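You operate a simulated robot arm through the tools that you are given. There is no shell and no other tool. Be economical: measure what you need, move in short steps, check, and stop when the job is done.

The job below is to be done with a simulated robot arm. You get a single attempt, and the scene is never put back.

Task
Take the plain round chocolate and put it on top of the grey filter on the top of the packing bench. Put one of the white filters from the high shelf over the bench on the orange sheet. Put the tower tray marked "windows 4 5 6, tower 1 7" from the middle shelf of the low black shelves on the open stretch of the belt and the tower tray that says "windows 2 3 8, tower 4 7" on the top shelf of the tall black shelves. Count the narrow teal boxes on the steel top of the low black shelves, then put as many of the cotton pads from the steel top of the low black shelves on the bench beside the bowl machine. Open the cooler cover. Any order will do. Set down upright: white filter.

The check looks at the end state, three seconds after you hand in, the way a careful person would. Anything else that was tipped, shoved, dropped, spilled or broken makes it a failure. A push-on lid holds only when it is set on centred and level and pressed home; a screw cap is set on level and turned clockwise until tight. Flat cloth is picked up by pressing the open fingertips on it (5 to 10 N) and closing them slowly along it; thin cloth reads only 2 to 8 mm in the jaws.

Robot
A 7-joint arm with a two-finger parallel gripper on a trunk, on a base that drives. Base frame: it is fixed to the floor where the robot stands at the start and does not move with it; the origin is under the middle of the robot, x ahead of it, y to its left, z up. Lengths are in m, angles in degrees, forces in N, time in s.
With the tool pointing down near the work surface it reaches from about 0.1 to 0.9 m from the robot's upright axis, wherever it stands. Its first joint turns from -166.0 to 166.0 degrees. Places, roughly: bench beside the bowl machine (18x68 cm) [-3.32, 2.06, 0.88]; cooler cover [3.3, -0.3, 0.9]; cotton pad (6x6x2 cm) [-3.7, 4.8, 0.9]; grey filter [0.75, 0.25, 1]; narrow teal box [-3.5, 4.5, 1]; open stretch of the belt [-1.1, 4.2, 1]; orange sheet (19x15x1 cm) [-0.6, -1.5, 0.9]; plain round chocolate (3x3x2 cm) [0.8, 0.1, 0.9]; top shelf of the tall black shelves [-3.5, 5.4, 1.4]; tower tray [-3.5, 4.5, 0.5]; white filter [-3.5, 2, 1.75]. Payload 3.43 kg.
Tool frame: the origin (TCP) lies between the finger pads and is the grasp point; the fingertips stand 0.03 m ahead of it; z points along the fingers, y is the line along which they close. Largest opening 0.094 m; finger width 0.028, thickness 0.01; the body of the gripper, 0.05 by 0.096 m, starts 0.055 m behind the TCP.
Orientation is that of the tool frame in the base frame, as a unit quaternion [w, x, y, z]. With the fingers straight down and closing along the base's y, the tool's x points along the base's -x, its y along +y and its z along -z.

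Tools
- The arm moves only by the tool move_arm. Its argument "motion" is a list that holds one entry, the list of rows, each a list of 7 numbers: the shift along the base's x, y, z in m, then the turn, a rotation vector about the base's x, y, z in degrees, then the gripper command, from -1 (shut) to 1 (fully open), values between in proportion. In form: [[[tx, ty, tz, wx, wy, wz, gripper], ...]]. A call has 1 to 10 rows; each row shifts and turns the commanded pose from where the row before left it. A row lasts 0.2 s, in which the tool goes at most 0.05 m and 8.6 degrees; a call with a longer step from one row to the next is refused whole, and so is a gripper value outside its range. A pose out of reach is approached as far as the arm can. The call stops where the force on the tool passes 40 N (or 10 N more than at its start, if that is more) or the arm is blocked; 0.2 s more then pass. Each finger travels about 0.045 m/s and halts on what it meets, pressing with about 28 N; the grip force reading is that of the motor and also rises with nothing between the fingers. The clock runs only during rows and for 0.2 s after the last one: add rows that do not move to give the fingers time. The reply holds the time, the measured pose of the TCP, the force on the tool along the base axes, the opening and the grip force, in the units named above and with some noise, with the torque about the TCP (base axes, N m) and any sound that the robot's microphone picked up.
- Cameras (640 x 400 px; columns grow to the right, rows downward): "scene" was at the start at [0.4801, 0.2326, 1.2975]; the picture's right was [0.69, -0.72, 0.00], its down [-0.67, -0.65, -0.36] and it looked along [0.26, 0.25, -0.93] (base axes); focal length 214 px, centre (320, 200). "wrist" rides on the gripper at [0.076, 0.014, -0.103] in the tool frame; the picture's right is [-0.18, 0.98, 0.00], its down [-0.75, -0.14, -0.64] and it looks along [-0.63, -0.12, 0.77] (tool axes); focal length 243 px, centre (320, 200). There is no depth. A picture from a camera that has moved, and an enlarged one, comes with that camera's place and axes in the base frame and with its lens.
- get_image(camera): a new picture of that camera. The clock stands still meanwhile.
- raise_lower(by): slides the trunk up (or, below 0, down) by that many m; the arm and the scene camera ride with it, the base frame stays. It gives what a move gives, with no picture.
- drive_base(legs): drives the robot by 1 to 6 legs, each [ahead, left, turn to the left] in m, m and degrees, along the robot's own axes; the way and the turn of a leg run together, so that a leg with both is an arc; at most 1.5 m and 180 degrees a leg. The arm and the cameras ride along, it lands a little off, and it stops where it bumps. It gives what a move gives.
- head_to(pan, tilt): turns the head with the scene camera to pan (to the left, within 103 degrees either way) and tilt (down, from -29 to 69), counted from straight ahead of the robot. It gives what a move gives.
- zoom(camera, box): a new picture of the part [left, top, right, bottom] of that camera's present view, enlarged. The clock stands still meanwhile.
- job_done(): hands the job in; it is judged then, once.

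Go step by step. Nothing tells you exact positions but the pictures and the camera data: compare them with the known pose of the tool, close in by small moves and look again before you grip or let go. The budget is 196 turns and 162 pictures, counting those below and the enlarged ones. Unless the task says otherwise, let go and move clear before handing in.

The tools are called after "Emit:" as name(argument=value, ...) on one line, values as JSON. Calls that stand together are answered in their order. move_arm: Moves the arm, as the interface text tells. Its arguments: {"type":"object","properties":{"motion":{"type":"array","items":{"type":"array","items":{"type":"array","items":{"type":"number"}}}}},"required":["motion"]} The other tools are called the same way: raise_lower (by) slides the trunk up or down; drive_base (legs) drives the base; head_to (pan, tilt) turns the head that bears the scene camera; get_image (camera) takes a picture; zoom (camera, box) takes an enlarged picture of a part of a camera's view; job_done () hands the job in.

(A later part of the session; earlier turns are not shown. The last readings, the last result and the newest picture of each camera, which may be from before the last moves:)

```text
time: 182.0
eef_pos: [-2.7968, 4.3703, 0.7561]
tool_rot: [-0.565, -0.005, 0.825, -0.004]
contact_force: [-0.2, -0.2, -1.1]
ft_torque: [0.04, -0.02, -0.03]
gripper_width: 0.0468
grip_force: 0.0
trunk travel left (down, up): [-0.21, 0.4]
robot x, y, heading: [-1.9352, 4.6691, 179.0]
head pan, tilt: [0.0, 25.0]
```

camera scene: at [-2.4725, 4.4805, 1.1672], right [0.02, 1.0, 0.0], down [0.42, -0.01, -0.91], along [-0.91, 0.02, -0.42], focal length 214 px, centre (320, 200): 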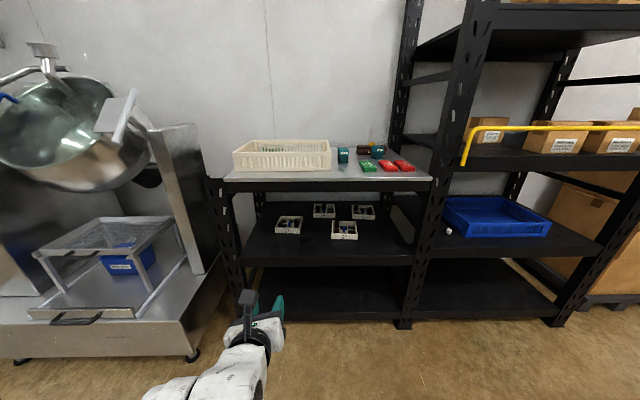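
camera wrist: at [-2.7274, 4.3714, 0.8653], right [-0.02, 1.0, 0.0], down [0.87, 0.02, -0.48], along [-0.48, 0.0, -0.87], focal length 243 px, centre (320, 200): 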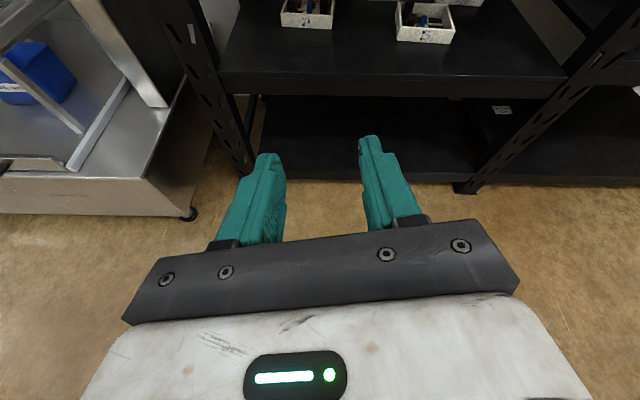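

Roll is now level. I'll lower the trunk, strafe right to align with the front tray, and look through the wrist camera.

Emit:
drive_base(legs=[[0, -0.26, 0.9], [0.2, 0, 0]])

Emit:
raise_lower(by=-0.12)

Emit:
get_image(camera="wrist")

Emit:
get_image(camera="scene")

```text
time: 185.1
eef_pos: [-2.9868, 4.6141, 0.7555]
tool_rot: [-0.565, -0.013, 0.825, -0.009]
contact_force: [-0.1, -0.2, 0.8]
ft_torque: [0.03, -0.01, 0.02]
gripper_width: 0.0468
grip_force: 0.0
trunk travel left (down, up): [-0.21, 0.4]
robot x, y, heading: [-2.1285, 4.9299, 179.9]
head pan, tilt: [0.0, 25.0]
```

```text
time: 186.6
eef_pos: [-2.9871, 4.6141, 0.6358]
tool_rot: [-0.565, -0.013, 0.825, -0.009]
contact_force: [-0.3, -1.0, -0.3]
ft_torque: [-0.01, 0.0, 0.0]
gripper_width: 0.0471
grip_force: 0.1
trunk travel left (down, up): [-0.09, 0.52]
robot x, y, heading: [-2.1295, 4.9282, 179.9]
head pan, tilt: [0.0, 25.0]
```

```text
87 pictures are left
camera wrist: at [-2.9194, 4.6319, 0.7442], right [0.04, 0.98, -0.17], down [0.88, -0.11, -0.47], along [-0.48, -0.13, -0.87], focal length 243 px, centre (320, 200)
```

wrist: 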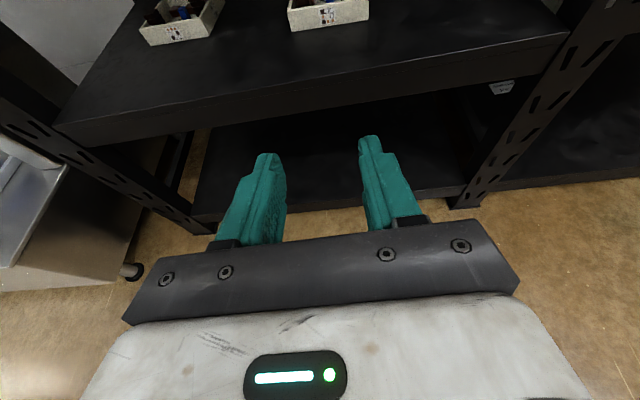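

```text
86 pictures are left
camera scene: at [-2.6661, 4.7312, 1.0473], right [0.0, 1.0, 0.0], down [0.42, 0.0, -0.91], along [-0.91, 0.0, -0.42], focal length 214 px, centre (320, 200)
```

scene: 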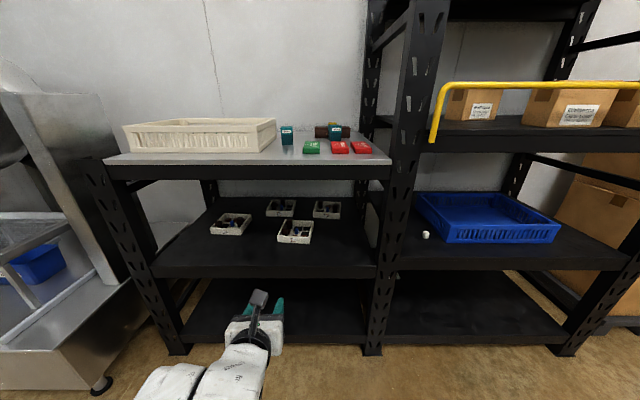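

Front tray peg is at about (-3.42, 4.628, 0.565), shelf ~0.53. I ease the pitch a little and drive in above it.

Emit:
move_arm(motion=[[[0, 0, 0, 0, -3.5, -0.7, -0.2], [0, 0, -0.005, 0, -3.5, -0.7, -0.2], [0, 0, 0, 0, 0, 0, -0.2]]])

Emit:
drive_base(legs=[[0.33, 0, 0]])

Emit:
get_image(camera="wrist")

Emit:
get_image(camera="scene")

```text
time: 187.4
eef_pos: [-2.9872, 4.6148, 0.6314]
tool_rot: [-0.513, -0.003, 0.858, -0.003]
contact_force: [-0.5, -0.5, 0.2]
ft_torque: [0.0, 0.01, 0.02]
gripper_width: 0.0376
grip_force: 0.0
trunk travel left (down, up): [-0.09, 0.52]
robot x, y, heading: [-2.1273, 4.9299, 180.0]
head pan, tilt: [0.0, 25.0]
```

```text
time: 189.6
eef_pos: [-3.316, 4.6171, 0.6311]
tool_rot: [-0.514, -0.002, 0.858, -0.003]
contact_force: [-0.2, 0.0, -0.1]
ft_torque: [-0.01, 0.0, -0.01]
gripper_width: 0.0378
grip_force: 0.0
trunk travel left (down, up): [-0.09, 0.52]
robot x, y, heading: [-2.4562, 4.9302, 179.9]
head pan, tilt: [0.0, 25.0]
```

```text
85 pictures are left
camera wrist: at [-3.2624, 4.6325, 0.7465], right [0.08, 0.98, -0.16], down [0.92, -0.14, -0.36], along [-0.38, -0.12, -0.92], focal length 243 px, centre (320, 200)
```

wrist: 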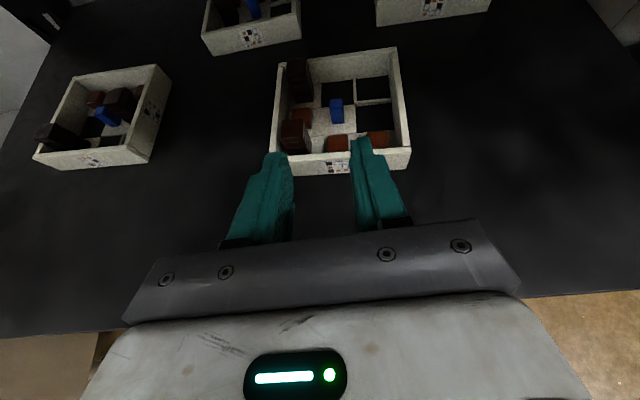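

```text
84 pictures are left
camera scene: at [-2.9956, 4.7327, 1.0472], right [0.0, 1.0, 0.0], down [0.42, 0.0, -0.91], along [-0.91, 0.0, -0.42], focal length 214 px, centre (320, 200)
```

scene: 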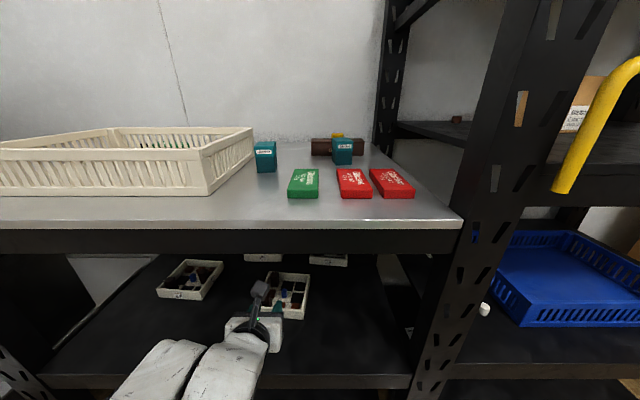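

Emit:
zoom(camera="wrist", box=[240, 30, 440, 190])

```text
2.50 times, centred on (340, 110) of wrist
camera zoom: at [-3.2624, 4.6325, 0.7465], right [0.08, 0.98, -0.16], down [0.92, -0.14, -0.36], along [-0.38, -0.12, -0.92], focal length 606 px, centre (270, 425)
```

zoom: 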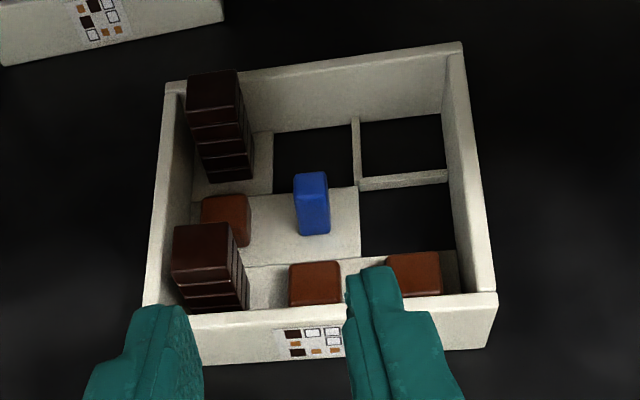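

Emit:
move_arm(motion=[[[-0.025, 0.005, 0, 0, 0, 0, -0.4], [-0.025, 0.005, 0, 0, 0, 0, -0.4], [-0.025, 0.005, 0, 0, 0, 0, -0.4], [-0.025, 0.002, 0, 0, 0, 0, -0.4], [0, 0, 0, 0, 0, 0, -0.4]]])

Emit:
zoom(camera="wrist", box=[220, 50, 460, 240])

```text
time: 190.9
eef_pos: [-3.3996, 4.6595, 0.5682]
tool_rot: [-0.493, -0.039, 0.868, 0.044]
contact_force: [-0.7, 0.0, -0.2]
ft_torque: [-0.01, 0.02, 0.01]
gripper_width: 0.0281
grip_force: 0.0
trunk travel left (down, up): [-0.09, 0.52]
robot x, y, heading: [-2.4562, 4.928, 179.9]
head pan, tilt: [0.0, 25.0]
stopped in row 5: the arm was blocked; the commanded pose is now the measured one
```

```text
2.11 times, centred on (340, 145) of wrist
camera zoom: at [-3.3504, 4.662, 0.6881], right [0.07, 1.0, -0.04], down [0.94, -0.08, -0.33], along [-0.33, -0.02, -0.94], focal length 511 px, centre (278, 316)
```

zoom: 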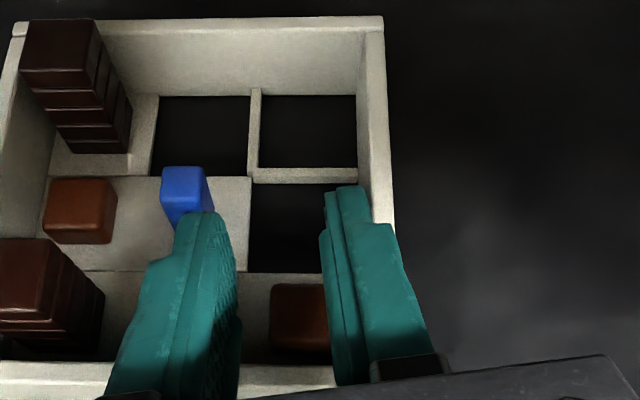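

The arm hit its reach limit and sagged; I back straight up out of the tray in small steps.

Emit:
move_arm(motion=[[[0.002, 0, 0.015, 0, 0, 0, -0.4], [0.002, 0, 0.02, 0, 0, 0, -0.4], [0.005, 0, 0.025, 0, 0, 0, -0.4], [0.01, 0, 0, 0, 0, 0, -0.4]]])

Emit:
zoom(camera="wrist", box=[180, 30, 460, 240])

```text
time: 191.4
eef_pos: [-3.3941, 4.6771, 0.5659]
tool_rot: [-0.49, -0.058, 0.867, 0.073]
contact_force: [-7.4, -3.7, 23.0]
ft_torque: [-0.58, -0.21, -0.2]
gripper_width: 0.0273
grip_force: 0.1
trunk travel left (down, up): [-0.09, 0.52]
robot x, y, heading: [-2.46, 4.9273, 179.9]
head pan, tilt: [0.0, 25.0]
stopped in row 2: the force on the tool passed its limit at 50 N (the readings are from after the stop); the commanded pose is now the measured one
```

```text
1.90 times, centred on (320, 135) of wrist
camera zoom: at [-3.3452, 4.6709, 0.6856], right [0.07, 1.0, 0.02], down [0.94, -0.06, -0.33], along [-0.33, 0.05, -0.94], focal length 462 px, centre (320, 324)
```

zoom: 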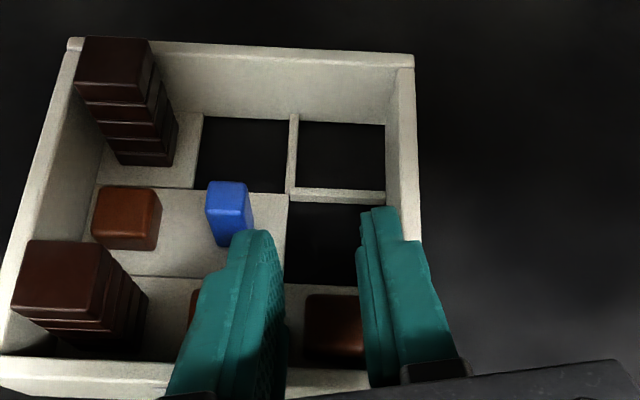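

Something (likely the forearm) is blocked on the shelf edge. Raising the trunk lifts everything straight up, so I use that.

Emit:
raise_lower(by=0.07)

Emit:
get_image(camera="wrist")

Emit:
head_to(pan=20, tilt=50)

Emit:
get_image(camera="scene")

```text
time: 192.5
eef_pos: [-3.3922, 4.6757, 0.6323]
tool_rot: [-0.487, -0.058, 0.869, 0.072]
contact_force: [-0.1, 0.3, 0.7]
ft_torque: [0.0, 0.03, -0.02]
gripper_width: 0.0281
grip_force: 0.1
trunk travel left (down, up): [-0.16, 0.45]
robot x, y, heading: [-2.4579, 4.9261, 179.9]
head pan, tilt: [0.0, 25.0]
```

```text
80 pictures are left
camera wrist: at [-3.3443, 4.6705, 0.7524], right [0.07, 1.0, 0.02], down [0.94, -0.05, -0.33], along [-0.32, 0.04, -0.95], focal length 243 px, centre (320, 200)
```

wrist: 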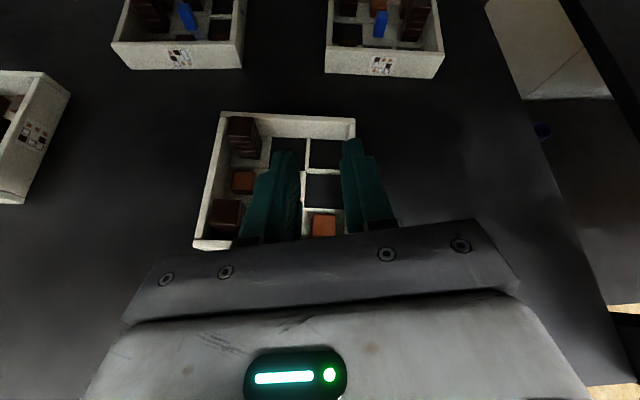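

```text
time: 193.4
eef_pos: [-3.3919, 4.6769, 0.6319]
tool_rot: [-0.487, -0.057, 0.868, 0.072]
contact_force: [0.3, -0.1, -0.5]
ft_torque: [-0.01, -0.02, 0.0]
gripper_width: 0.028
grip_force: 0.0
trunk travel left (down, up): [-0.16, 0.45]
robot x, y, heading: [-2.4552, 4.9275, 180.0]
head pan, tilt: [20.0, 50.0]
```

```text
79 pictures are left
camera scene: at [-2.9758, 4.7056, 1.0797], right [-0.34, 0.94, 0.0], down [0.72, 0.26, -0.64], along [-0.6, -0.22, -0.77], focal length 214 px, centre (320, 200)
```

scene: 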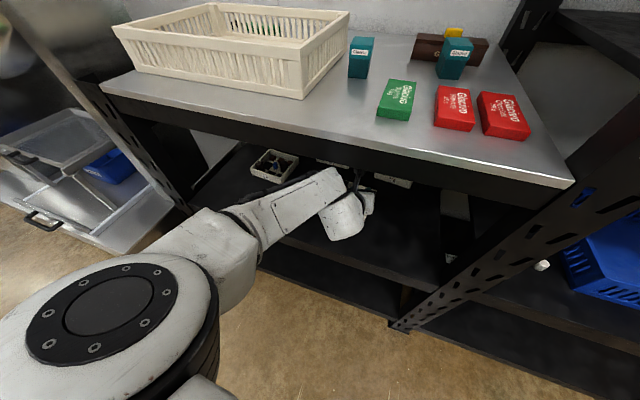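

The forearm hit the front beam of the steel top. I'll back out, restore the tool attitude with the arm held higher relative to a lower trunk, then re-enter mostly by driving.

Emit:
drive_base(legs=[[-0.3, 0, 0]])

Emit:
head_to(pan=0, tilt=35)

Emit:
zoom(camera="wrist", box=[100, 0, 540, 240])

Emit:
move_arm(motion=[[[0.02, -0.02, 0.02, 4, -1, 5, -0.4], [0.02, -0.02, 0.03, 4, -1, 5, -0.4], [0, -0.02, 0.03, 0, 0, 0, -0.4], [0, 0, 0.03, 0, 0, 0, -0.4], [0, 0, 0.03, 0, 0, 0, -0.4], [0, 0, 0.02, 0, 0, 0, -0.4]]])

Emit:
raise_lower(by=-0.16)

Emit:
get_image(camera="scene")

```text
time: 195.5
eef_pos: [-3.093, 4.6766, 0.6323]
tool_rot: [-0.487, -0.057, 0.869, 0.072]
contact_force: [0.6, 0.7, 0.1]
ft_torque: [0.02, 0.03, -0.01]
gripper_width: 0.0283
grip_force: 0.1
trunk travel left (down, up): [-0.16, 0.45]
robot x, y, heading: [-2.1602, 4.9267, 179.7]
head pan, tilt: [20.0, 50.0]
```

```text
time: 196.3
eef_pos: [-3.092, 4.6776, 0.6319]
tool_rot: [-0.487, -0.057, 0.869, 0.073]
contact_force: [-0.1, 0.1, -0.3]
ft_torque: [0.02, -0.02, -0.01]
gripper_width: 0.0281
grip_force: 0.0
trunk travel left (down, up): [-0.16, 0.45]
robot x, y, heading: [-2.162, 4.9282, 179.8]
head pan, tilt: [0.0, 35.0]
```

```text
1.45 times, centred on (320, 120) of wrist
camera zoom: at [-3.0444, 4.6718, 0.752], right [0.07, 1.0, 0.03], down [0.94, -0.06, -0.33], along [-0.32, 0.05, -0.95], focal length 353 px, centre (320, 316)
```

zoom: 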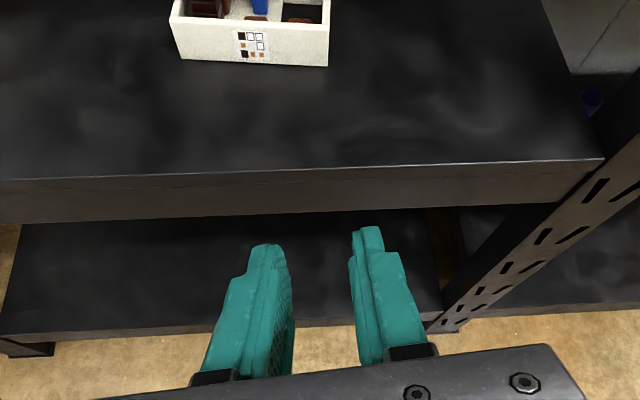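

```text
time: 197.0
eef_pos: [-3.0385, 4.7079, 0.6031]
tool_rot: [-0.425, -0.207, 0.864, 0.174]
contact_force: [-0.7, 1.0, 0.4]
ft_torque: [-0.03, 0.0, -0.01]
gripper_width: 0.0282
grip_force: 0.1
trunk travel left (down, up): [-0.16, 0.45]
robot x, y, heading: [-2.1607, 4.9259, 179.8]
head pan, tilt: [0.0, 35.0]
stopped in row 3: the arm was blocked; the commanded pose is now the measured one
```

```text
time: 198.8
eef_pos: [-3.0387, 4.7082, 0.4441]
tool_rot: [-0.425, -0.207, 0.864, 0.175]
contact_force: [-1.2, 0.0, 0.1]
ft_torque: [-0.03, 0.01, -0.03]
gripper_width: 0.0283
grip_force: 0.1
trunk travel left (down, up): [0.0, 0.61]
robot x, y, heading: [-2.1601, 4.9288, 179.6]
head pan, tilt: [0.0, 35.0]
```

```text
77 pictures are left
camera scene: at [-2.6916, 4.7326, 0.9415], right [0.0, 1.0, 0.0], down [0.57, 0.0, -0.82], along [-0.82, 0.0, -0.57], focal length 214 px, centre (320, 200)
```

scene: 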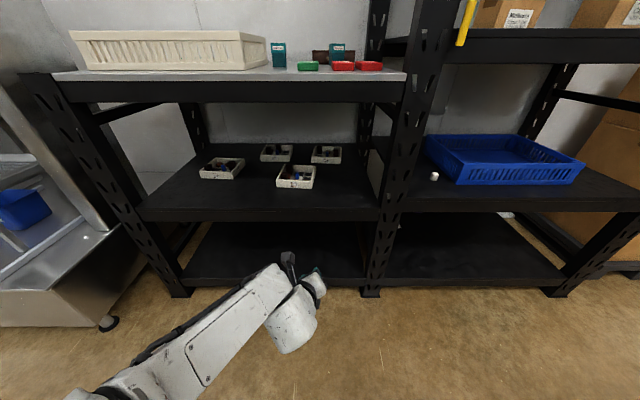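

The wrist roll is at its joint limit there. Shifting the hand to the robot's right gives more slack; I'll back off a little, move the hand right and up, then restore the level attitude.

Emit:
drive_base(legs=[[-0.12, 0, 0]])

Emit:
move_arm(motion=[[[0, 0.03, 0.02, 0, 0, 0, -0.4], [0, 0.03, 0.03, 0, 0, 0, -0.4], [0, 0.03, 0.03, 0, 0, 0, -0.4], [0, 0.03, 0.03, 0, 0, 0, -0.4], [0, 0.02, 0.03, 0, 0, 0, -0.4]]])

Emit:
move_arm(motion=[[[0, 0, 0, -6.1, 3.2, -1.7, -0.4], [0, 0, 0, -6.1, 3.2, -1.7, -0.4], [0, 0, 0, -6.1, 3.2, -1.7, -0.4], [0, 0, 0, -6.1, 3.2, -1.7, -0.4], [0, 0, 0, -6.1, 3.2, -1.7, -0.4], [0, 0, 0, 0, 0, 0, -0.4]]])

Emit:
get_image(camera="scene")

```text
time: 200.0
eef_pos: [-2.9183, 4.707, 0.4441]
tool_rot: [-0.425, -0.207, 0.864, 0.175]
contact_force: [0.3, -0.5, -0.5]
ft_torque: [-0.02, -0.03, 0.0]
gripper_width: 0.0283
grip_force: 0.0
trunk travel left (down, up): [0.0, 0.61]
robot x, y, heading: [-2.0397, 4.9278, 179.8]
head pan, tilt: [0.0, 35.0]
```

```text
time: 201.0
eef_pos: [-2.8996, 4.8476, 0.4887]
tool_rot: [-0.383, -0.253, 0.857, 0.234]
contact_force: [0.3, 0.0, 0.8]
ft_torque: [0.0, -0.02, -0.05]
gripper_width: 0.028
grip_force: 0.0
trunk travel left (down, up): [0.0, 0.61]
robot x, y, heading: [-2.0394, 4.9233, 179.8]
head pan, tilt: [0.0, 35.0]
stopped in row 4: the arm was blocked; the commanded pose is now the measured one
```

```text
time: 202.4
eef_pos: [-2.9001, 4.8475, 0.4886]
tool_rot: [-0.533, -0.045, 0.843, 0.061]
contact_force: [0.5, 0.4, -0.4]
ft_torque: [0.0, -0.01, -0.03]
gripper_width: 0.0284
grip_force: 0.1
trunk travel left (down, up): [0.0, 0.61]
robot x, y, heading: [-2.0382, 4.9261, 179.7]
head pan, tilt: [0.0, 35.0]
```

```text
76 pictures are left
camera scene: at [-2.5715, 4.7319, 0.9414], right [0.0, 1.0, 0.0], down [0.57, 0.0, -0.82], along [-0.82, 0.0, -0.57], focal length 214 px, centre (320, 200)
```

scene: 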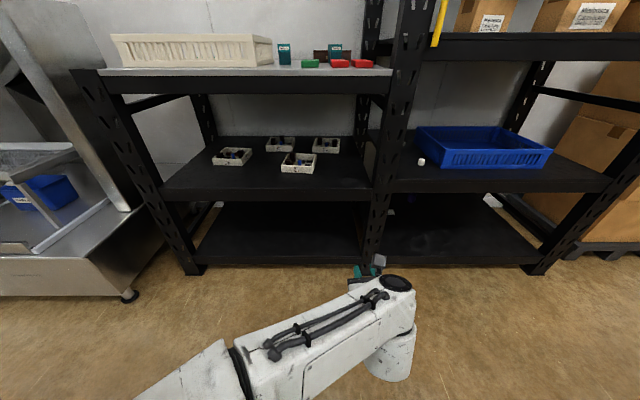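

Emit:
move_arm(motion=[[[0, 0, 0, -4.4, 2.1, 0, -0.4], [0, 0, 0, -4.4, 2.1, 0, -0.4], [0, 0, 0.03, 0, 0, 0, -0.4], [0, 0, 0.03, 0, 0, 0, -0.4], [0, 0, 0.03, 0, 0, 0, -0.4], [0, 0, 0, 0, 0, 0, -0.4]]])

Emit:
get_image(camera="scene")

```text
time: 203.7
eef_pos: [-2.8826, 4.8938, 0.5347]
tool_rot: [-0.534, -0.028, 0.843, 0.059]
contact_force: [-0.5, -0.4, -0.3]
ft_torque: [-0.03, 0.01, 0.02]
gripper_width: 0.0283
grip_force: 0.0
trunk travel left (down, up): [0.0, 0.61]
robot x, y, heading: [-2.0392, 4.9265, 179.6]
head pan, tilt: [0.0, 35.0]
stopped in row 6: the arm was blocked; the commanded pose is now the measured one
```

```text
75 pictures are left
camera scene: at [-2.5715, 4.7321, 0.9414], right [0.0, 1.0, 0.0], down [0.57, 0.0, -0.82], along [-0.82, 0.0, -0.57], focal length 214 px, centre (320, 200)
```

scene: 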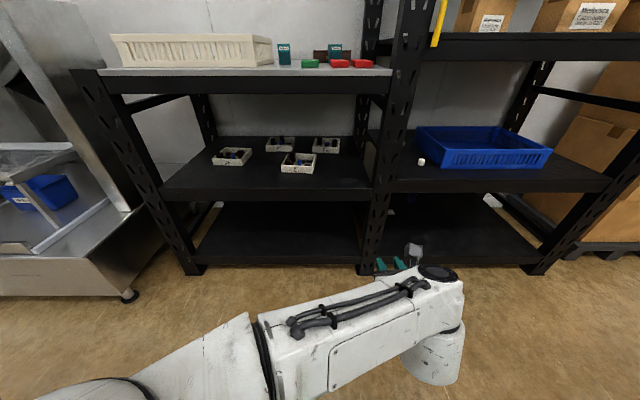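

Camera-up roll sits at a joint limit, so I abandon it: roll back to the normal attitude and use ~55° pitch with the camera below, which should still clear the shelf.

Emit:
drive_base(legs=[[-0.1, 0, 0]])

Emit:
move_arm(motion=[[[0, -0.02, 0.01, 7.6, -0.46, 3.57, -0.4], [0, -0.02, 0.01, 7.6, -0.46, 3.57, -0.4], [0, -0.02, 0.01, 7.6, -0.46, 3.57, -0.4], [0, -0.02, 0.01, 7.6, -0.46, 3.57, -0.4], [0, -0.02, 0.01, 7.6, -0.46, 3.57, -0.4], [0, -0.02, 0.01, 7.6, -0.46, 3.57, -0.4], [0, -0.02, 0.01, 7.6, -0.46, 3.57, -0.4], [0, -0.02, 0.01, 7.6, -0.46, 3.57, -0.4], [0, -0.02, 0.01, 7.6, -0.46, 3.57, -0.4], [0, -0.02, 0.01, 7.6, -0.46, 3.57, -0.4]]])

Emit:
move_arm(motion=[[[0, 0, 0, 7.6, -0.46, 3.57, -0.4], [0, 0, 0, 7.6, -0.46, 3.57, -0.4], [0, 0, 0, 7.6, -0.46, 3.57, -0.4], [0, 0, 0, 7.6, -0.46, 3.57, -0.4], [0, 0, 0, 7.6, -0.46, 3.57, -0.4], [0, 0, 0, 7.6, -0.46, 3.57, -0.4], [0, 0, 0, 7.6, -0.46, 3.57, -0.4], [0, 0, 0, 7.6, -0.46, 3.57, -0.4], [0, 0, 0, 7.6, -0.46, 3.57, -0.4], [0, 0, 0, 7.6, -0.46, 3.57, -0.4]]])

Emit:
get_image(camera="scene")

```text
time: 204.9
eef_pos: [-2.7829, 4.8947, 0.5365]
tool_rot: [-0.535, -0.029, 0.842, 0.058]
contact_force: [0.9, 0.2, 0.3]
ft_torque: [0.02, -0.02, 0.01]
gripper_width: 0.0281
grip_force: 0.0
trunk travel left (down, up): [0.0, 0.61]
robot x, y, heading: [-1.9413, 4.9236, 179.6]
head pan, tilt: [0.0, 35.0]
```

```text
time: 207.1
eef_pos: [-2.7816, 4.6986, 0.624]
tool_rot: [0.353, 0.597, -0.592, -0.411]
contact_force: [0.5, 0.0, -0.2]
ft_torque: [-0.03, 0.01, -0.03]
gripper_width: 0.0284
grip_force: 0.1
trunk travel left (down, up): [0.0, 0.61]
robot x, y, heading: [-1.9401, 4.9238, 179.9]
head pan, tilt: [0.0, 35.0]
```

```text
time: 209.3
eef_pos: [-2.782, 4.6938, 0.6352]
tool_rot: [0.009, 0.843, -0.049, -0.535]
contact_force: [0.6, 0.3, 0.0]
ft_torque: [0.03, 0.0, -0.02]
gripper_width: 0.0281
grip_force: 0.0
trunk travel left (down, up): [0.0, 0.61]
robot x, y, heading: [-1.9389, 4.928, 179.9]
head pan, tilt: [0.0, 35.0]
```

```text
74 pictures are left
camera scene: at [-2.4715, 4.7317, 0.9415], right [0.0, 1.0, 0.0], down [0.57, 0.0, -0.82], along [-0.82, 0.0, -0.57], focal length 214 px, centre (320, 200)
```

scene: 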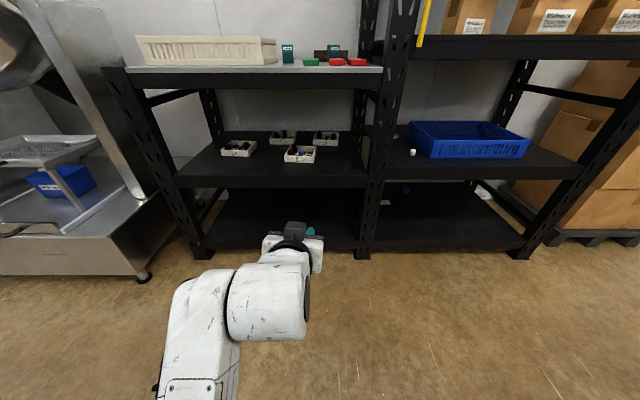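

Emit:
move_arm(motion=[[[0, 0, 0, 1.75, -4.85, 2.25, -0.4], [0, -0.02, 0, 1.75, -4.85, 2.25, -0.4], [0, -0.025, 0, 0, 0, 0, -0.4], [0, -0.02, 0, 0, 0, 0, -0.4], [0, 0, 0, 0, 0, 0, -0.4]]])

Emit:
drive_base(legs=[[0.45, 0, 0]])

Emit:
get_image(camera="wrist")

Emit:
get_image(camera="scene")

```text
time: 210.5
eef_pos: [-2.7849, 4.6288, 0.6354]
tool_rot: [0.0, 0.886, -0.002, -0.463]
contact_force: [-0.2, 0.4, 0.9]
ft_torque: [-0.02, 0.02, -0.02]
gripper_width: 0.0284
grip_force: 0.0
trunk travel left (down, up): [0.0, 0.61]
robot x, y, heading: [-1.9368, 4.9286, 179.7]
head pan, tilt: [0.0, 35.0]
```

```text
time: 213.2
eef_pos: [-3.2351, 4.6269, 0.6358]
tool_rot: [0.0, 0.886, -0.002, -0.463]
contact_force: [-0.3, 0.3, -0.9]
ft_torque: [-0.02, 0.0, 0.03]
gripper_width: 0.0281
grip_force: 0.0
trunk travel left (down, up): [0.0, 0.61]
robot x, y, heading: [-2.39, 4.9279, 179.6]
head pan, tilt: [0.0, 35.0]
```

```text
73 pictures are left
camera wrist: at [-3.1074, 4.6133, 0.632], right [-0.11, -0.98, 0.15], down [0.1, 0.14, 0.99], along [-0.99, 0.12, 0.08], focal length 243 px, centre (320, 200)
```

wrist: 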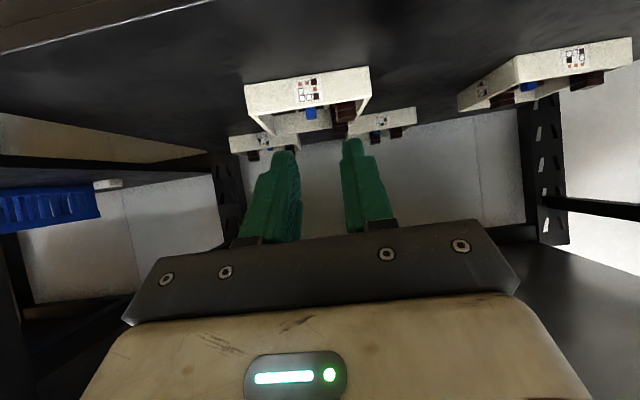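

```text
72 pictures are left
camera scene: at [-2.9231, 4.7313, 0.9414], right [0.0, 1.0, 0.0], down [0.57, 0.0, -0.82], along [-0.82, 0.0, -0.57], focal length 214 px, centre (320, 200)
```

scene: 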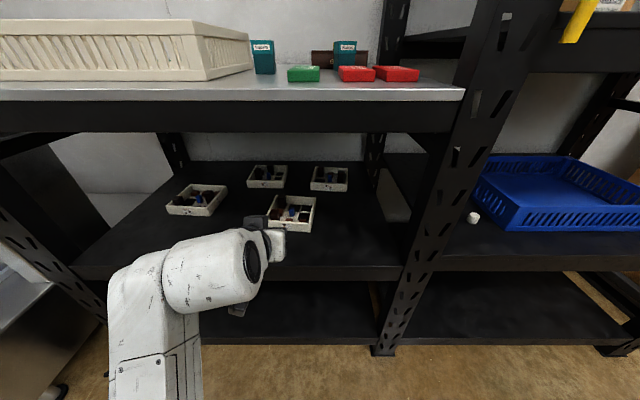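

Emit:
zoom(camera="scene", box=[240, 180, 340, 250])

Emit:
zoom(camera="wrist", box=[220, 50, 420, 210])

```text
5.71 times, centred on (290, 215) of scene
camera zoom: at [-2.9231, 4.7313, 0.9414], right [0.0, 1.0, 0.0], down [0.57, 0.0, -0.82], along [-0.82, 0.0, -0.57], focal length 1226 px, centre (491, 114)
```

zoom: 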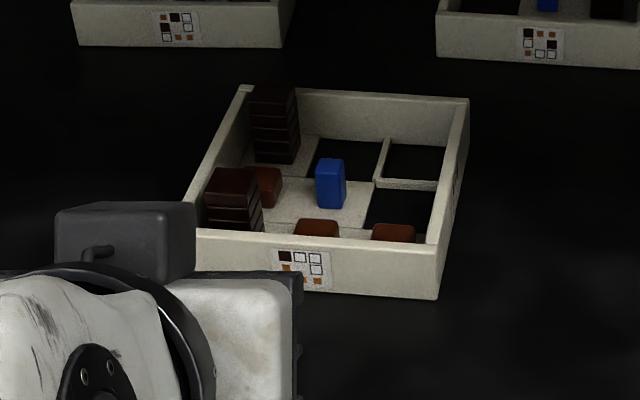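

```text
2.50 times, centred on (320, 130) of wrist
camera zoom: at [-3.1074, 4.6133, 0.632], right [-0.11, -0.98, 0.15], down [0.1, 0.14, 0.99], along [-0.99, 0.12, 0.08], focal length 606 px, centre (320, 375)
```

zoom: 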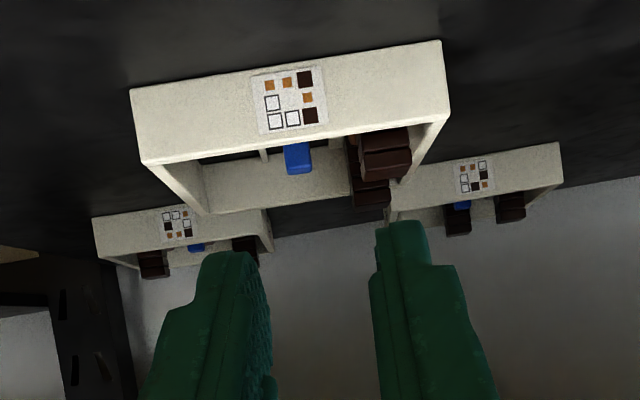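

Tray is intact; peg is at about (-3.422, 4.646), top ~0.56. I drive in 0.17 m at hover height and centre laterally.

Emit:
drive_base(legs=[[0.165, 0, 0]])

Emit:
move_arm(motion=[[[0, 0.01, -0.01, 0, 0, 0, -0.5], [0, 0.01, -0.01, 0, 0, 0, -0.55], [0, 0, 0, 0, 0, 0, -0.55], [0, 0, 0, 0, 0, 0, -0.55]]])

Emit:
get_image(camera="wrist")

Emit:
get_image(camera="scene")

```text
time: 214.6
eef_pos: [-3.4, 4.6277, 0.6356]
tool_rot: [0.0, 0.886, -0.001, -0.464]
contact_force: [-1.1, 0.2, 0.6]
ft_torque: [-0.01, 0.0, -0.01]
gripper_width: 0.0279
grip_force: 0.0
trunk travel left (down, up): [0.0, 0.61]
robot x, y, heading: [-2.5533, 4.9256, 180.0]
head pan, tilt: [0.0, 35.0]
```

```text
time: 215.6
eef_pos: [-3.3991, 4.6478, 0.6158]
tool_rot: [0.0, 0.886, -0.001, -0.464]
contact_force: [-0.6, 0.0, -0.7]
ft_torque: [0.01, 0.04, -0.01]
gripper_width: 0.0212
grip_force: 0.1
trunk travel left (down, up): [0.0, 0.61]
robot x, y, heading: [-2.5547, 4.927, 179.8]
head pan, tilt: [0.0, 35.0]
```

```text
69 pictures are left
camera wrist: at [-3.2719, 4.6337, 0.6121], right [-0.11, -0.98, 0.15], down [0.1, 0.14, 0.99], along [-0.99, 0.12, 0.08], focal length 243 px, centre (320, 200)
```

wrist: 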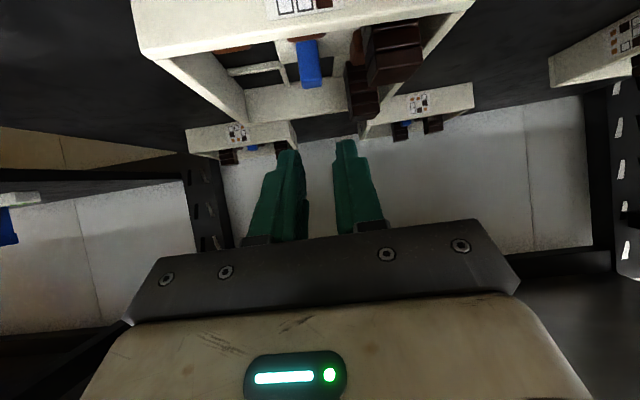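

```text
68 pictures are left
camera scene: at [-3.0877, 4.7314, 0.9414], right [0.0, 1.0, 0.0], down [0.57, 0.0, -0.82], along [-0.82, 0.0, -0.57], focal length 214 px, centre (320, 200)
```

scene: 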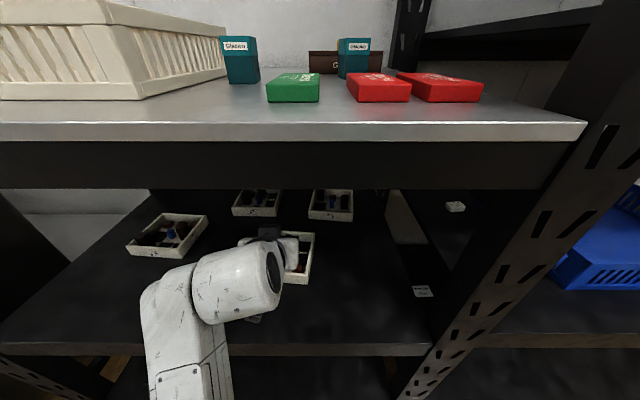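

Emit:
move_arm(motion=[[[-0.004, -0.001, -0.012, 0, 0, 0, -0.55], [-0.003, 0, -0.012, 0, 0, 0, -0.55], [0, 0, -0.01, 0, 0, 0, -0.55], [0, 0, 0, 0, 0, 0, -0.55]]])

Emit:
zoom(camera="wrist", box=[200, 0, 440, 200])

```text
time: 216.6
eef_pos: [-3.4066, 4.6466, 0.5796]
tool_rot: [0.0, 0.886, 0.0, -0.464]
contact_force: [0.6, 0.2, 0.4]
ft_torque: [-0.03, 0.02, 0.01]
gripper_width: 0.021
grip_force: 0.1
trunk travel left (down, up): [0.0, 0.61]
robot x, y, heading: [-2.5531, 4.9253, 180.0]
head pan, tilt: [0.0, 35.0]
```

```text
2.00 times, centred on (320, 100) of wrist
camera zoom: at [-3.2792, 4.6326, 0.578], right [-0.11, -0.98, 0.15], down [0.1, 0.14, 0.98], along [-0.99, 0.12, 0.08], focal length 485 px, centre (320, 400)
```

zoom: 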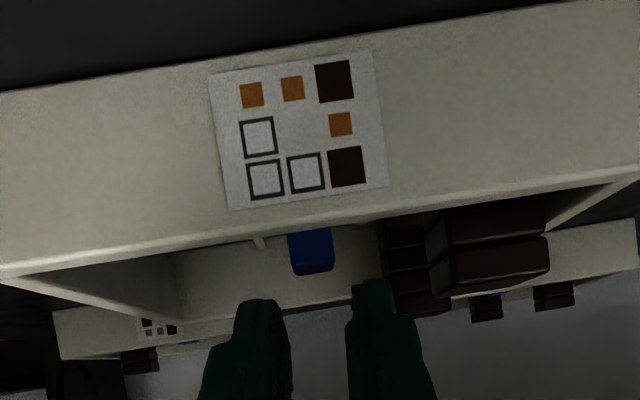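

Emit:
move_arm(motion=[[[0, 0.0025, 0, 0, 0, 0, -0.55], [0, 0, -0.005, 0, 0, 0, -0.55], [0, 0, -0.005, 0, 0, 0, -0.55], [0, 0, 0, 0, 0, 0, -0.55]]])

Emit:
zoom(camera="wrist", box=[200, 0, 440, 200])

```text
time: 217.6
eef_pos: [-3.4066, 4.6488, 0.571]
tool_rot: [0.0, 0.886, -0.001, -0.464]
contact_force: [0.0, -0.9, -0.4]
ft_torque: [0.01, 0.0, 0.02]
gripper_width: 0.0213
grip_force: 0.0
trunk travel left (down, up): [0.0, 0.61]
robot x, y, heading: [-2.555, 4.9275, 179.9]
head pan, tilt: [0.0, 35.0]
```

```text
2.00 times, centred on (320, 100) of wrist
camera zoom: at [-3.2793, 4.6348, 0.5679], right [-0.11, -0.98, 0.15], down [0.1, 0.14, 0.99], along [-0.99, 0.12, 0.08], focal length 485 px, centre (320, 400)
```

zoom: 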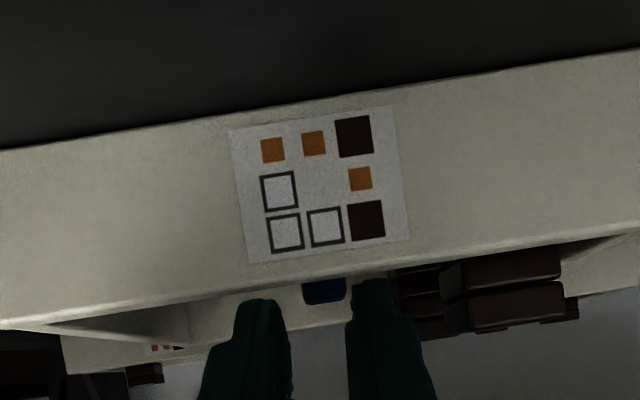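

Emit:
move_arm(motion=[[[0, 0, -0.002, 0, 0, 0, -0.6], [0, 0, 0, 0, 0, 0, -0.75], [0, 0, 0, 0, 0, 0, -0.9], [0, 0, 0, 0, 0, 0, -0.95], [0, 0, 0, 0, 0, 0, -0.95], [0, 0, 0, 0, 0, 0, -0.95]]])

Emit:
zoom(camera="wrist", box=[200, 0, 440, 200])

```text
time: 219.0
eef_pos: [-3.4058, 4.6472, 0.5695]
tool_rot: [0.0, 0.886, -0.001, -0.464]
contact_force: [-0.4, 0.5, 0.2]
ft_torque: [-0.02, -0.01, 0.01]
gripper_width: 0.0024
grip_force: 0.0
trunk travel left (down, up): [0.0, 0.61]
robot x, y, heading: [-2.5542, 4.9275, 179.9]
head pan, tilt: [0.0, 35.0]
```

```text
2.00 times, centred on (320, 100) of wrist
camera zoom: at [-3.2791, 4.6347, 0.5659], right [-0.11, -0.98, 0.15], down [0.1, 0.14, 0.99], along [-0.99, 0.12, 0.08], focal length 485 px, centre (320, 400)
```

zoom: 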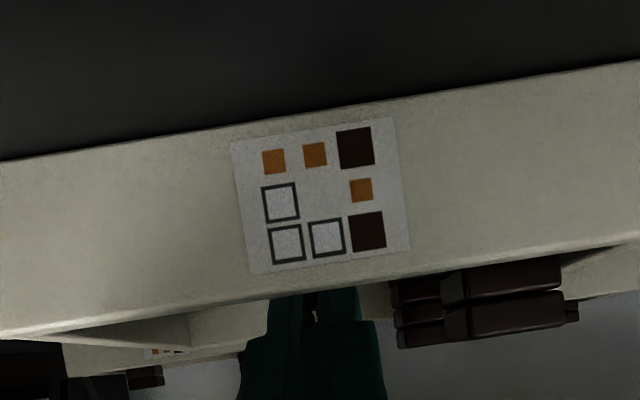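

Closed on nothing: the peg is a bit further in than estimated. Reopen and take another look.

Emit:
move_arm(motion=[[[0, 0, 0, 0, 0, 0, -0.55], [0, 0, 0, 0, 0, 0, -0.55], [0, 0, 0.006, 0, 0, 0, -0.55], [-0.008, 0.001, 0.006, 0, 0, 0, -0.55], [-0.008, 0, 0, 0, 0, 0, -0.55], [0, 0, 0, 0, 0, 0, -0.55]]])

Emit:
zoom(camera="wrist", box=[200, 0, 440, 200])

Emit:
zoom(camera="scene", box=[220, 180, 340, 300])

```text
time: 220.4
eef_pos: [-3.4219, 4.6497, 0.582]
tool_rot: [-0.001, 0.886, -0.002, -0.463]
contact_force: [0.9, -0.5, -0.3]
ft_torque: [0.04, 0.01, 0.02]
gripper_width: 0.0212
grip_force: 0.0
trunk travel left (down, up): [0.0, 0.61]
robot x, y, heading: [-2.5553, 4.9296, 179.8]
head pan, tilt: [0.0, 35.0]
```

```text
2.00 times, centred on (320, 100) of wrist
camera zoom: at [-3.2948, 4.6357, 0.578], right [-0.11, -0.98, 0.15], down [0.1, 0.14, 0.99], along [-0.99, 0.12, 0.08], focal length 485 px, centre (320, 400)
```

zoom: 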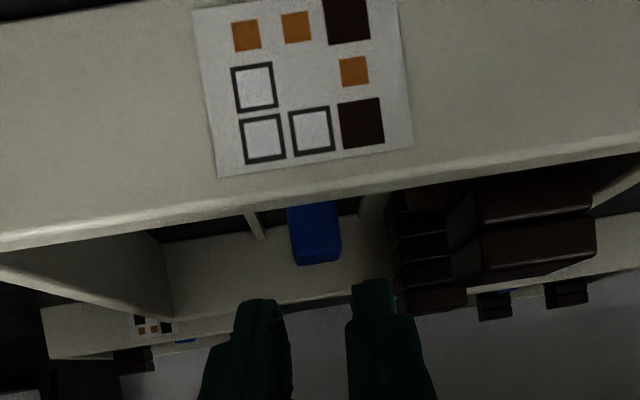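

```text
3.33 times, centred on (280, 240) of scene
camera zoom: at [-3.0877, 4.7314, 0.9414], right [0.0, 1.0, 0.0], down [0.57, 0.0, -0.82], along [-0.82, 0.0, -0.57], focal length 715 px, centre (453, 67)
```

zoom: 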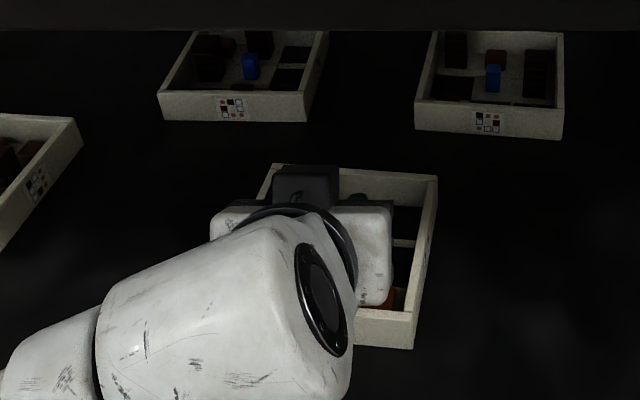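

Peg top is at ~0.549, lower than assumed. Descend ~2.3 cm at this x.

Emit:
move_arm(motion=[[[0, 0, -0.006, 0, 0, 0, -0.55], [0, 0, -0.006, 0, 0, 0, -0.55], [0, 0, -0.006, 0, 0, 0, -0.55], [0, 0, -0.004, 0, 0, 0, -0.55], [0, 0, 0, 0, 0, 0, -0.55]]])

Emit:
zoom(camera="wrist", box=[200, 0, 440, 200])

```text
time: 221.6
eef_pos: [-3.4224, 4.6506, 0.56]
tool_rot: [0.0, 0.887, -0.001, -0.463]
contact_force: [0.0, -1.2, 0.3]
ft_torque: [-0.02, 0.0, 0.05]
gripper_width: 0.0213
grip_force: 0.0
trunk travel left (down, up): [0.0, 0.61]
robot x, y, heading: [-2.5552, 4.9274, 180.1]
head pan, tilt: [0.0, 35.0]
```

```text
2.00 times, centred on (320, 100) of wrist
camera zoom: at [-3.295, 4.636, 0.5557], right [-0.11, -0.98, 0.15], down [0.1, 0.14, 0.99], along [-0.99, 0.12, 0.08], focal length 485 px, centre (320, 400)
```

zoom: 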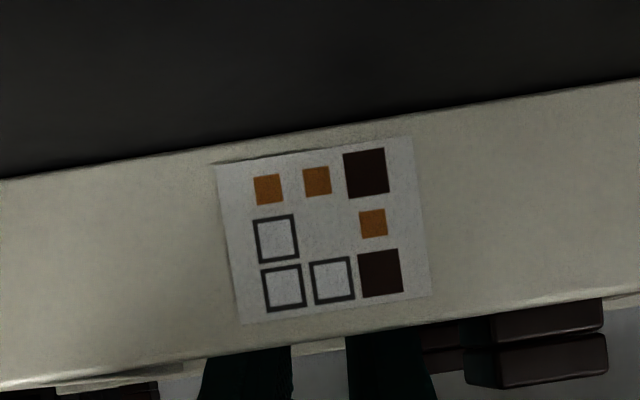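

Emit:
move_arm(motion=[[[0, 0, -0.003, 0, 0, 0, -0.6], [0, 0, 0, 0, 0, 0, -0.75], [0, 0, 0, 0, 0, 0, -0.9], [0, 0, 0, 0, 0, 0, -0.95], [0, 0, 0, 0, 0, 0, -0.95], [0, 0, 0, 0, 0, 0, -0.95]]])

```text
time: 223.0
eef_pos: [-3.4247, 4.6498, 0.5566]
tool_rot: [0.001, 0.886, -0.001, -0.464]
contact_force: [-2.0, -1.2, 3.0]
ft_torque: [0.06, 0.08, -0.03]
gripper_width: 0.0134
grip_force: 28.1
trunk travel left (down, up): [0.0, 0.61]
robot x, y, heading: [-2.5566, 4.9289, 180.2]
head pan, tilt: [0.0, 35.0]
```

Peg gripped (13 mm). Lift slowly with the trunk and check the tray is level.

Emit:
raise_lower(by=0.05)

Emit:
get_image(camera="wrist")

Emit:
zoom(camera="scene", box=[180, 160, 400, 320])

```text
time: 223.9
eef_pos: [-3.4229, 4.6501, 0.6071]
tool_rot: [0.0, 0.886, -0.001, -0.464]
contact_force: [0.2, -0.2, -1.6]
ft_torque: [0.01, -0.03, 0.0]
gripper_width: 0.0134
grip_force: 27.9
trunk travel left (down, up): [-0.05, 0.56]
robot x, y, heading: [-2.556, 4.9272, 180.1]
head pan, tilt: [0.0, 35.0]
```

```text
61 pictures are left
camera wrist: at [-3.295, 4.636, 0.6027], right [-0.11, -0.98, 0.15], down [0.1, 0.14, 0.99], along [-0.99, 0.12, 0.08], focal length 243 px, centre (320, 200)
```

wrist: 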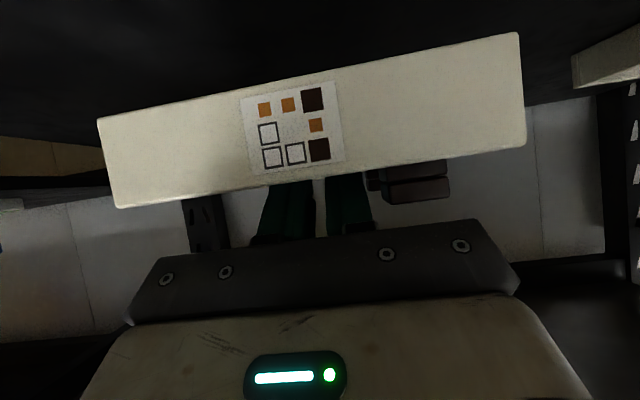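

```text
2.50 times, centred on (290, 240) of scene
camera zoom: at [-3.0877, 4.7314, 0.9914], right [0.0, 1.0, 0.0], down [0.57, 0.0, -0.82], along [-0.82, 0.0, -0.57], focal length 536 px, centre (395, 100)
```

zoom: 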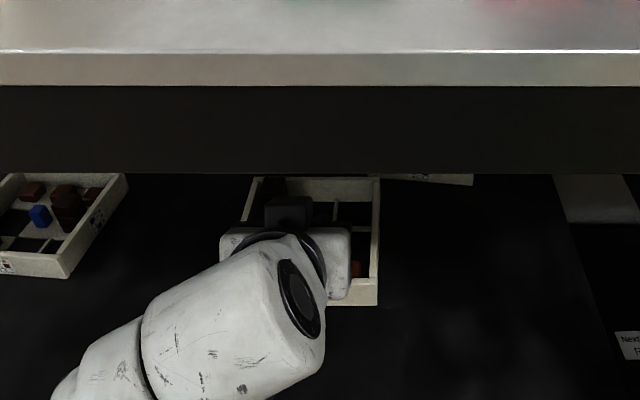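

Tray lifted level. Back out from the shelf, raise the trunk, and look toward the belt.

Emit:
drive_base(legs=[[-0.45, 0, 0]])

Emit:
raise_lower(by=0.5)

Emit:
drive_base(legs=[[0, 0, 60]])

Emit:
head_to(pan=70, tilt=25)

Emit:
get_image(camera="scene")

```text
time: 226.7
eef_pos: [-2.9702, 4.6458, 0.6065]
tool_rot: [0.0, 0.886, 0.001, -0.464]
contact_force: [0.9, 0.1, -2.0]
ft_torque: [-0.01, 0.03, 0.0]
gripper_width: 0.0132
grip_force: 27.9
trunk travel left (down, up): [-0.05, 0.56]
robot x, y, heading: [-2.1069, 4.9288, -179.6]
head pan, tilt: [0.0, 35.0]
```

```text
refused: 0.5 is not a number from -0.4 to 0.4
```

```text
time: 229.7
eef_pos: [-2.2869, 4.0371, 0.6064]
tool_rot: [0.233, 0.766, 0.446, -0.4]
contact_force: [0.4, -0.5, -1.5]
ft_torque: [0.03, -0.01, -0.01]
gripper_width: 0.0134
grip_force: 27.4
trunk travel left (down, up): [-0.05, 0.56]
robot x, y, heading: [-2.103, 4.9285, -119.2]
head pan, tilt: [0.0, 35.0]
```

```text
time: 231.1
eef_pos: [-2.2876, 4.0357, 0.6062]
tool_rot: [0.234, 0.765, 0.446, -0.4]
contact_force: [0.1, 0.3, -1.3]
ft_torque: [0.02, 0.01, 0.01]
gripper_width: 0.0136
grip_force: 28.4
trunk travel left (down, up): [-0.05, 0.56]
robot x, y, heading: [-2.1063, 4.9302, -119.4]
head pan, tilt: [70.0, 25.0]
```

```text
59 pictures are left
camera scene: at [-2.0934, 4.3759, 1.0072], right [-0.76, -0.65, 0.0], down [-0.27, 0.32, -0.91], along [0.59, -0.69, -0.42], focal length 214 px, centre (320, 200)
```

scene: 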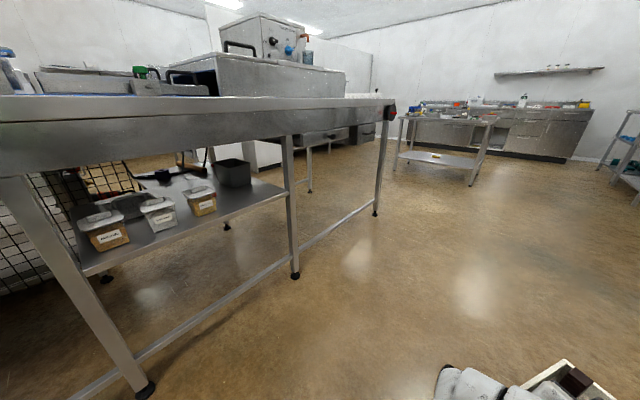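

Emit:
raise_lower(by=0.4)

Emit:
raise_lower(by=0.16)

Emit:
head_to(pan=80, tilt=30)

Emit:
get_image(camera="scene")

```text
time: 235.0
eef_pos: [-2.2875, 4.0362, 1.0071]
tool_rot: [0.234, 0.766, 0.446, -0.4]
contact_force: [0.8, 0.5, -1.5]
ft_torque: [-0.01, 0.0, -0.01]
gripper_width: 0.0137
grip_force: 27.9
trunk travel left (down, up): [-0.45, 0.16]
robot x, y, heading: [-2.1054, 4.9279, -119.2]
head pan, tilt: [70.0, 25.0]
```

```text
time: 236.8
eef_pos: [-2.2889, 4.0362, 1.1674]
tool_rot: [0.234, 0.766, 0.446, -0.4]
contact_force: [-0.4, -0.2, -1.8]
ft_torque: [0.03, 0.0, 0.01]
gripper_width: 0.0135
grip_force: 27.9
trunk travel left (down, up): [-0.61, 0.0]
robot x, y, heading: [-2.1044, 4.9261, -119.4]
head pan, tilt: [70.0, 25.0]
```

```text
time: 237.5
eef_pos: [-2.2876, 4.0362, 1.1674]
tool_rot: [0.234, 0.766, 0.446, -0.4]
contact_force: [0.0, -0.6, 0.2]
ft_torque: [0.04, 0.01, 0.01]
gripper_width: 0.0136
grip_force: 28.2
trunk travel left (down, up): [-0.61, 0.0]
robot x, y, heading: [-2.1036, 4.9284, -119.2]
head pan, tilt: [80.0, 30.0]
```

```text
58 pictures are left
camera scene: at [-2.0834, 4.3883, 1.5592], right [-0.64, -0.77, 0.0], down [-0.39, 0.32, -0.87], along [0.67, -0.55, -0.5], focal length 214 px, centre (320, 200)
```

scene: 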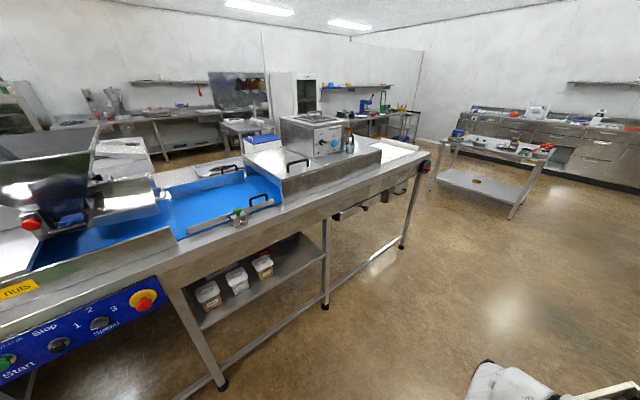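

Emit:
zoom(camera="scene", box=[0, 130, 320, 330])

```text
2.00 times, centred on (160, 230) of scene
camera zoom: at [-2.0834, 4.3883, 1.5592], right [-0.64, -0.77, 0.0], down [-0.39, 0.32, -0.87], along [0.67, -0.55, -0.5], focal length 429 px, centre (640, 140)
```

zoom: 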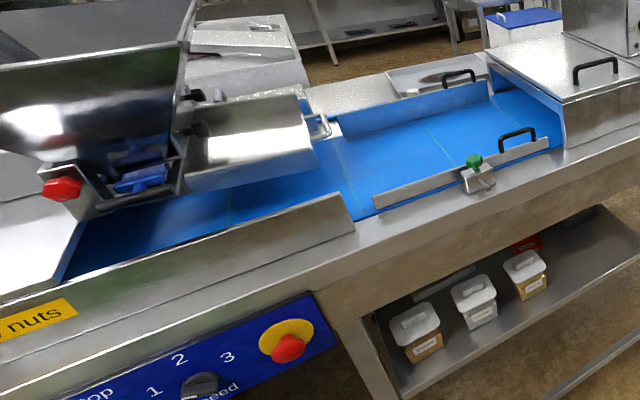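

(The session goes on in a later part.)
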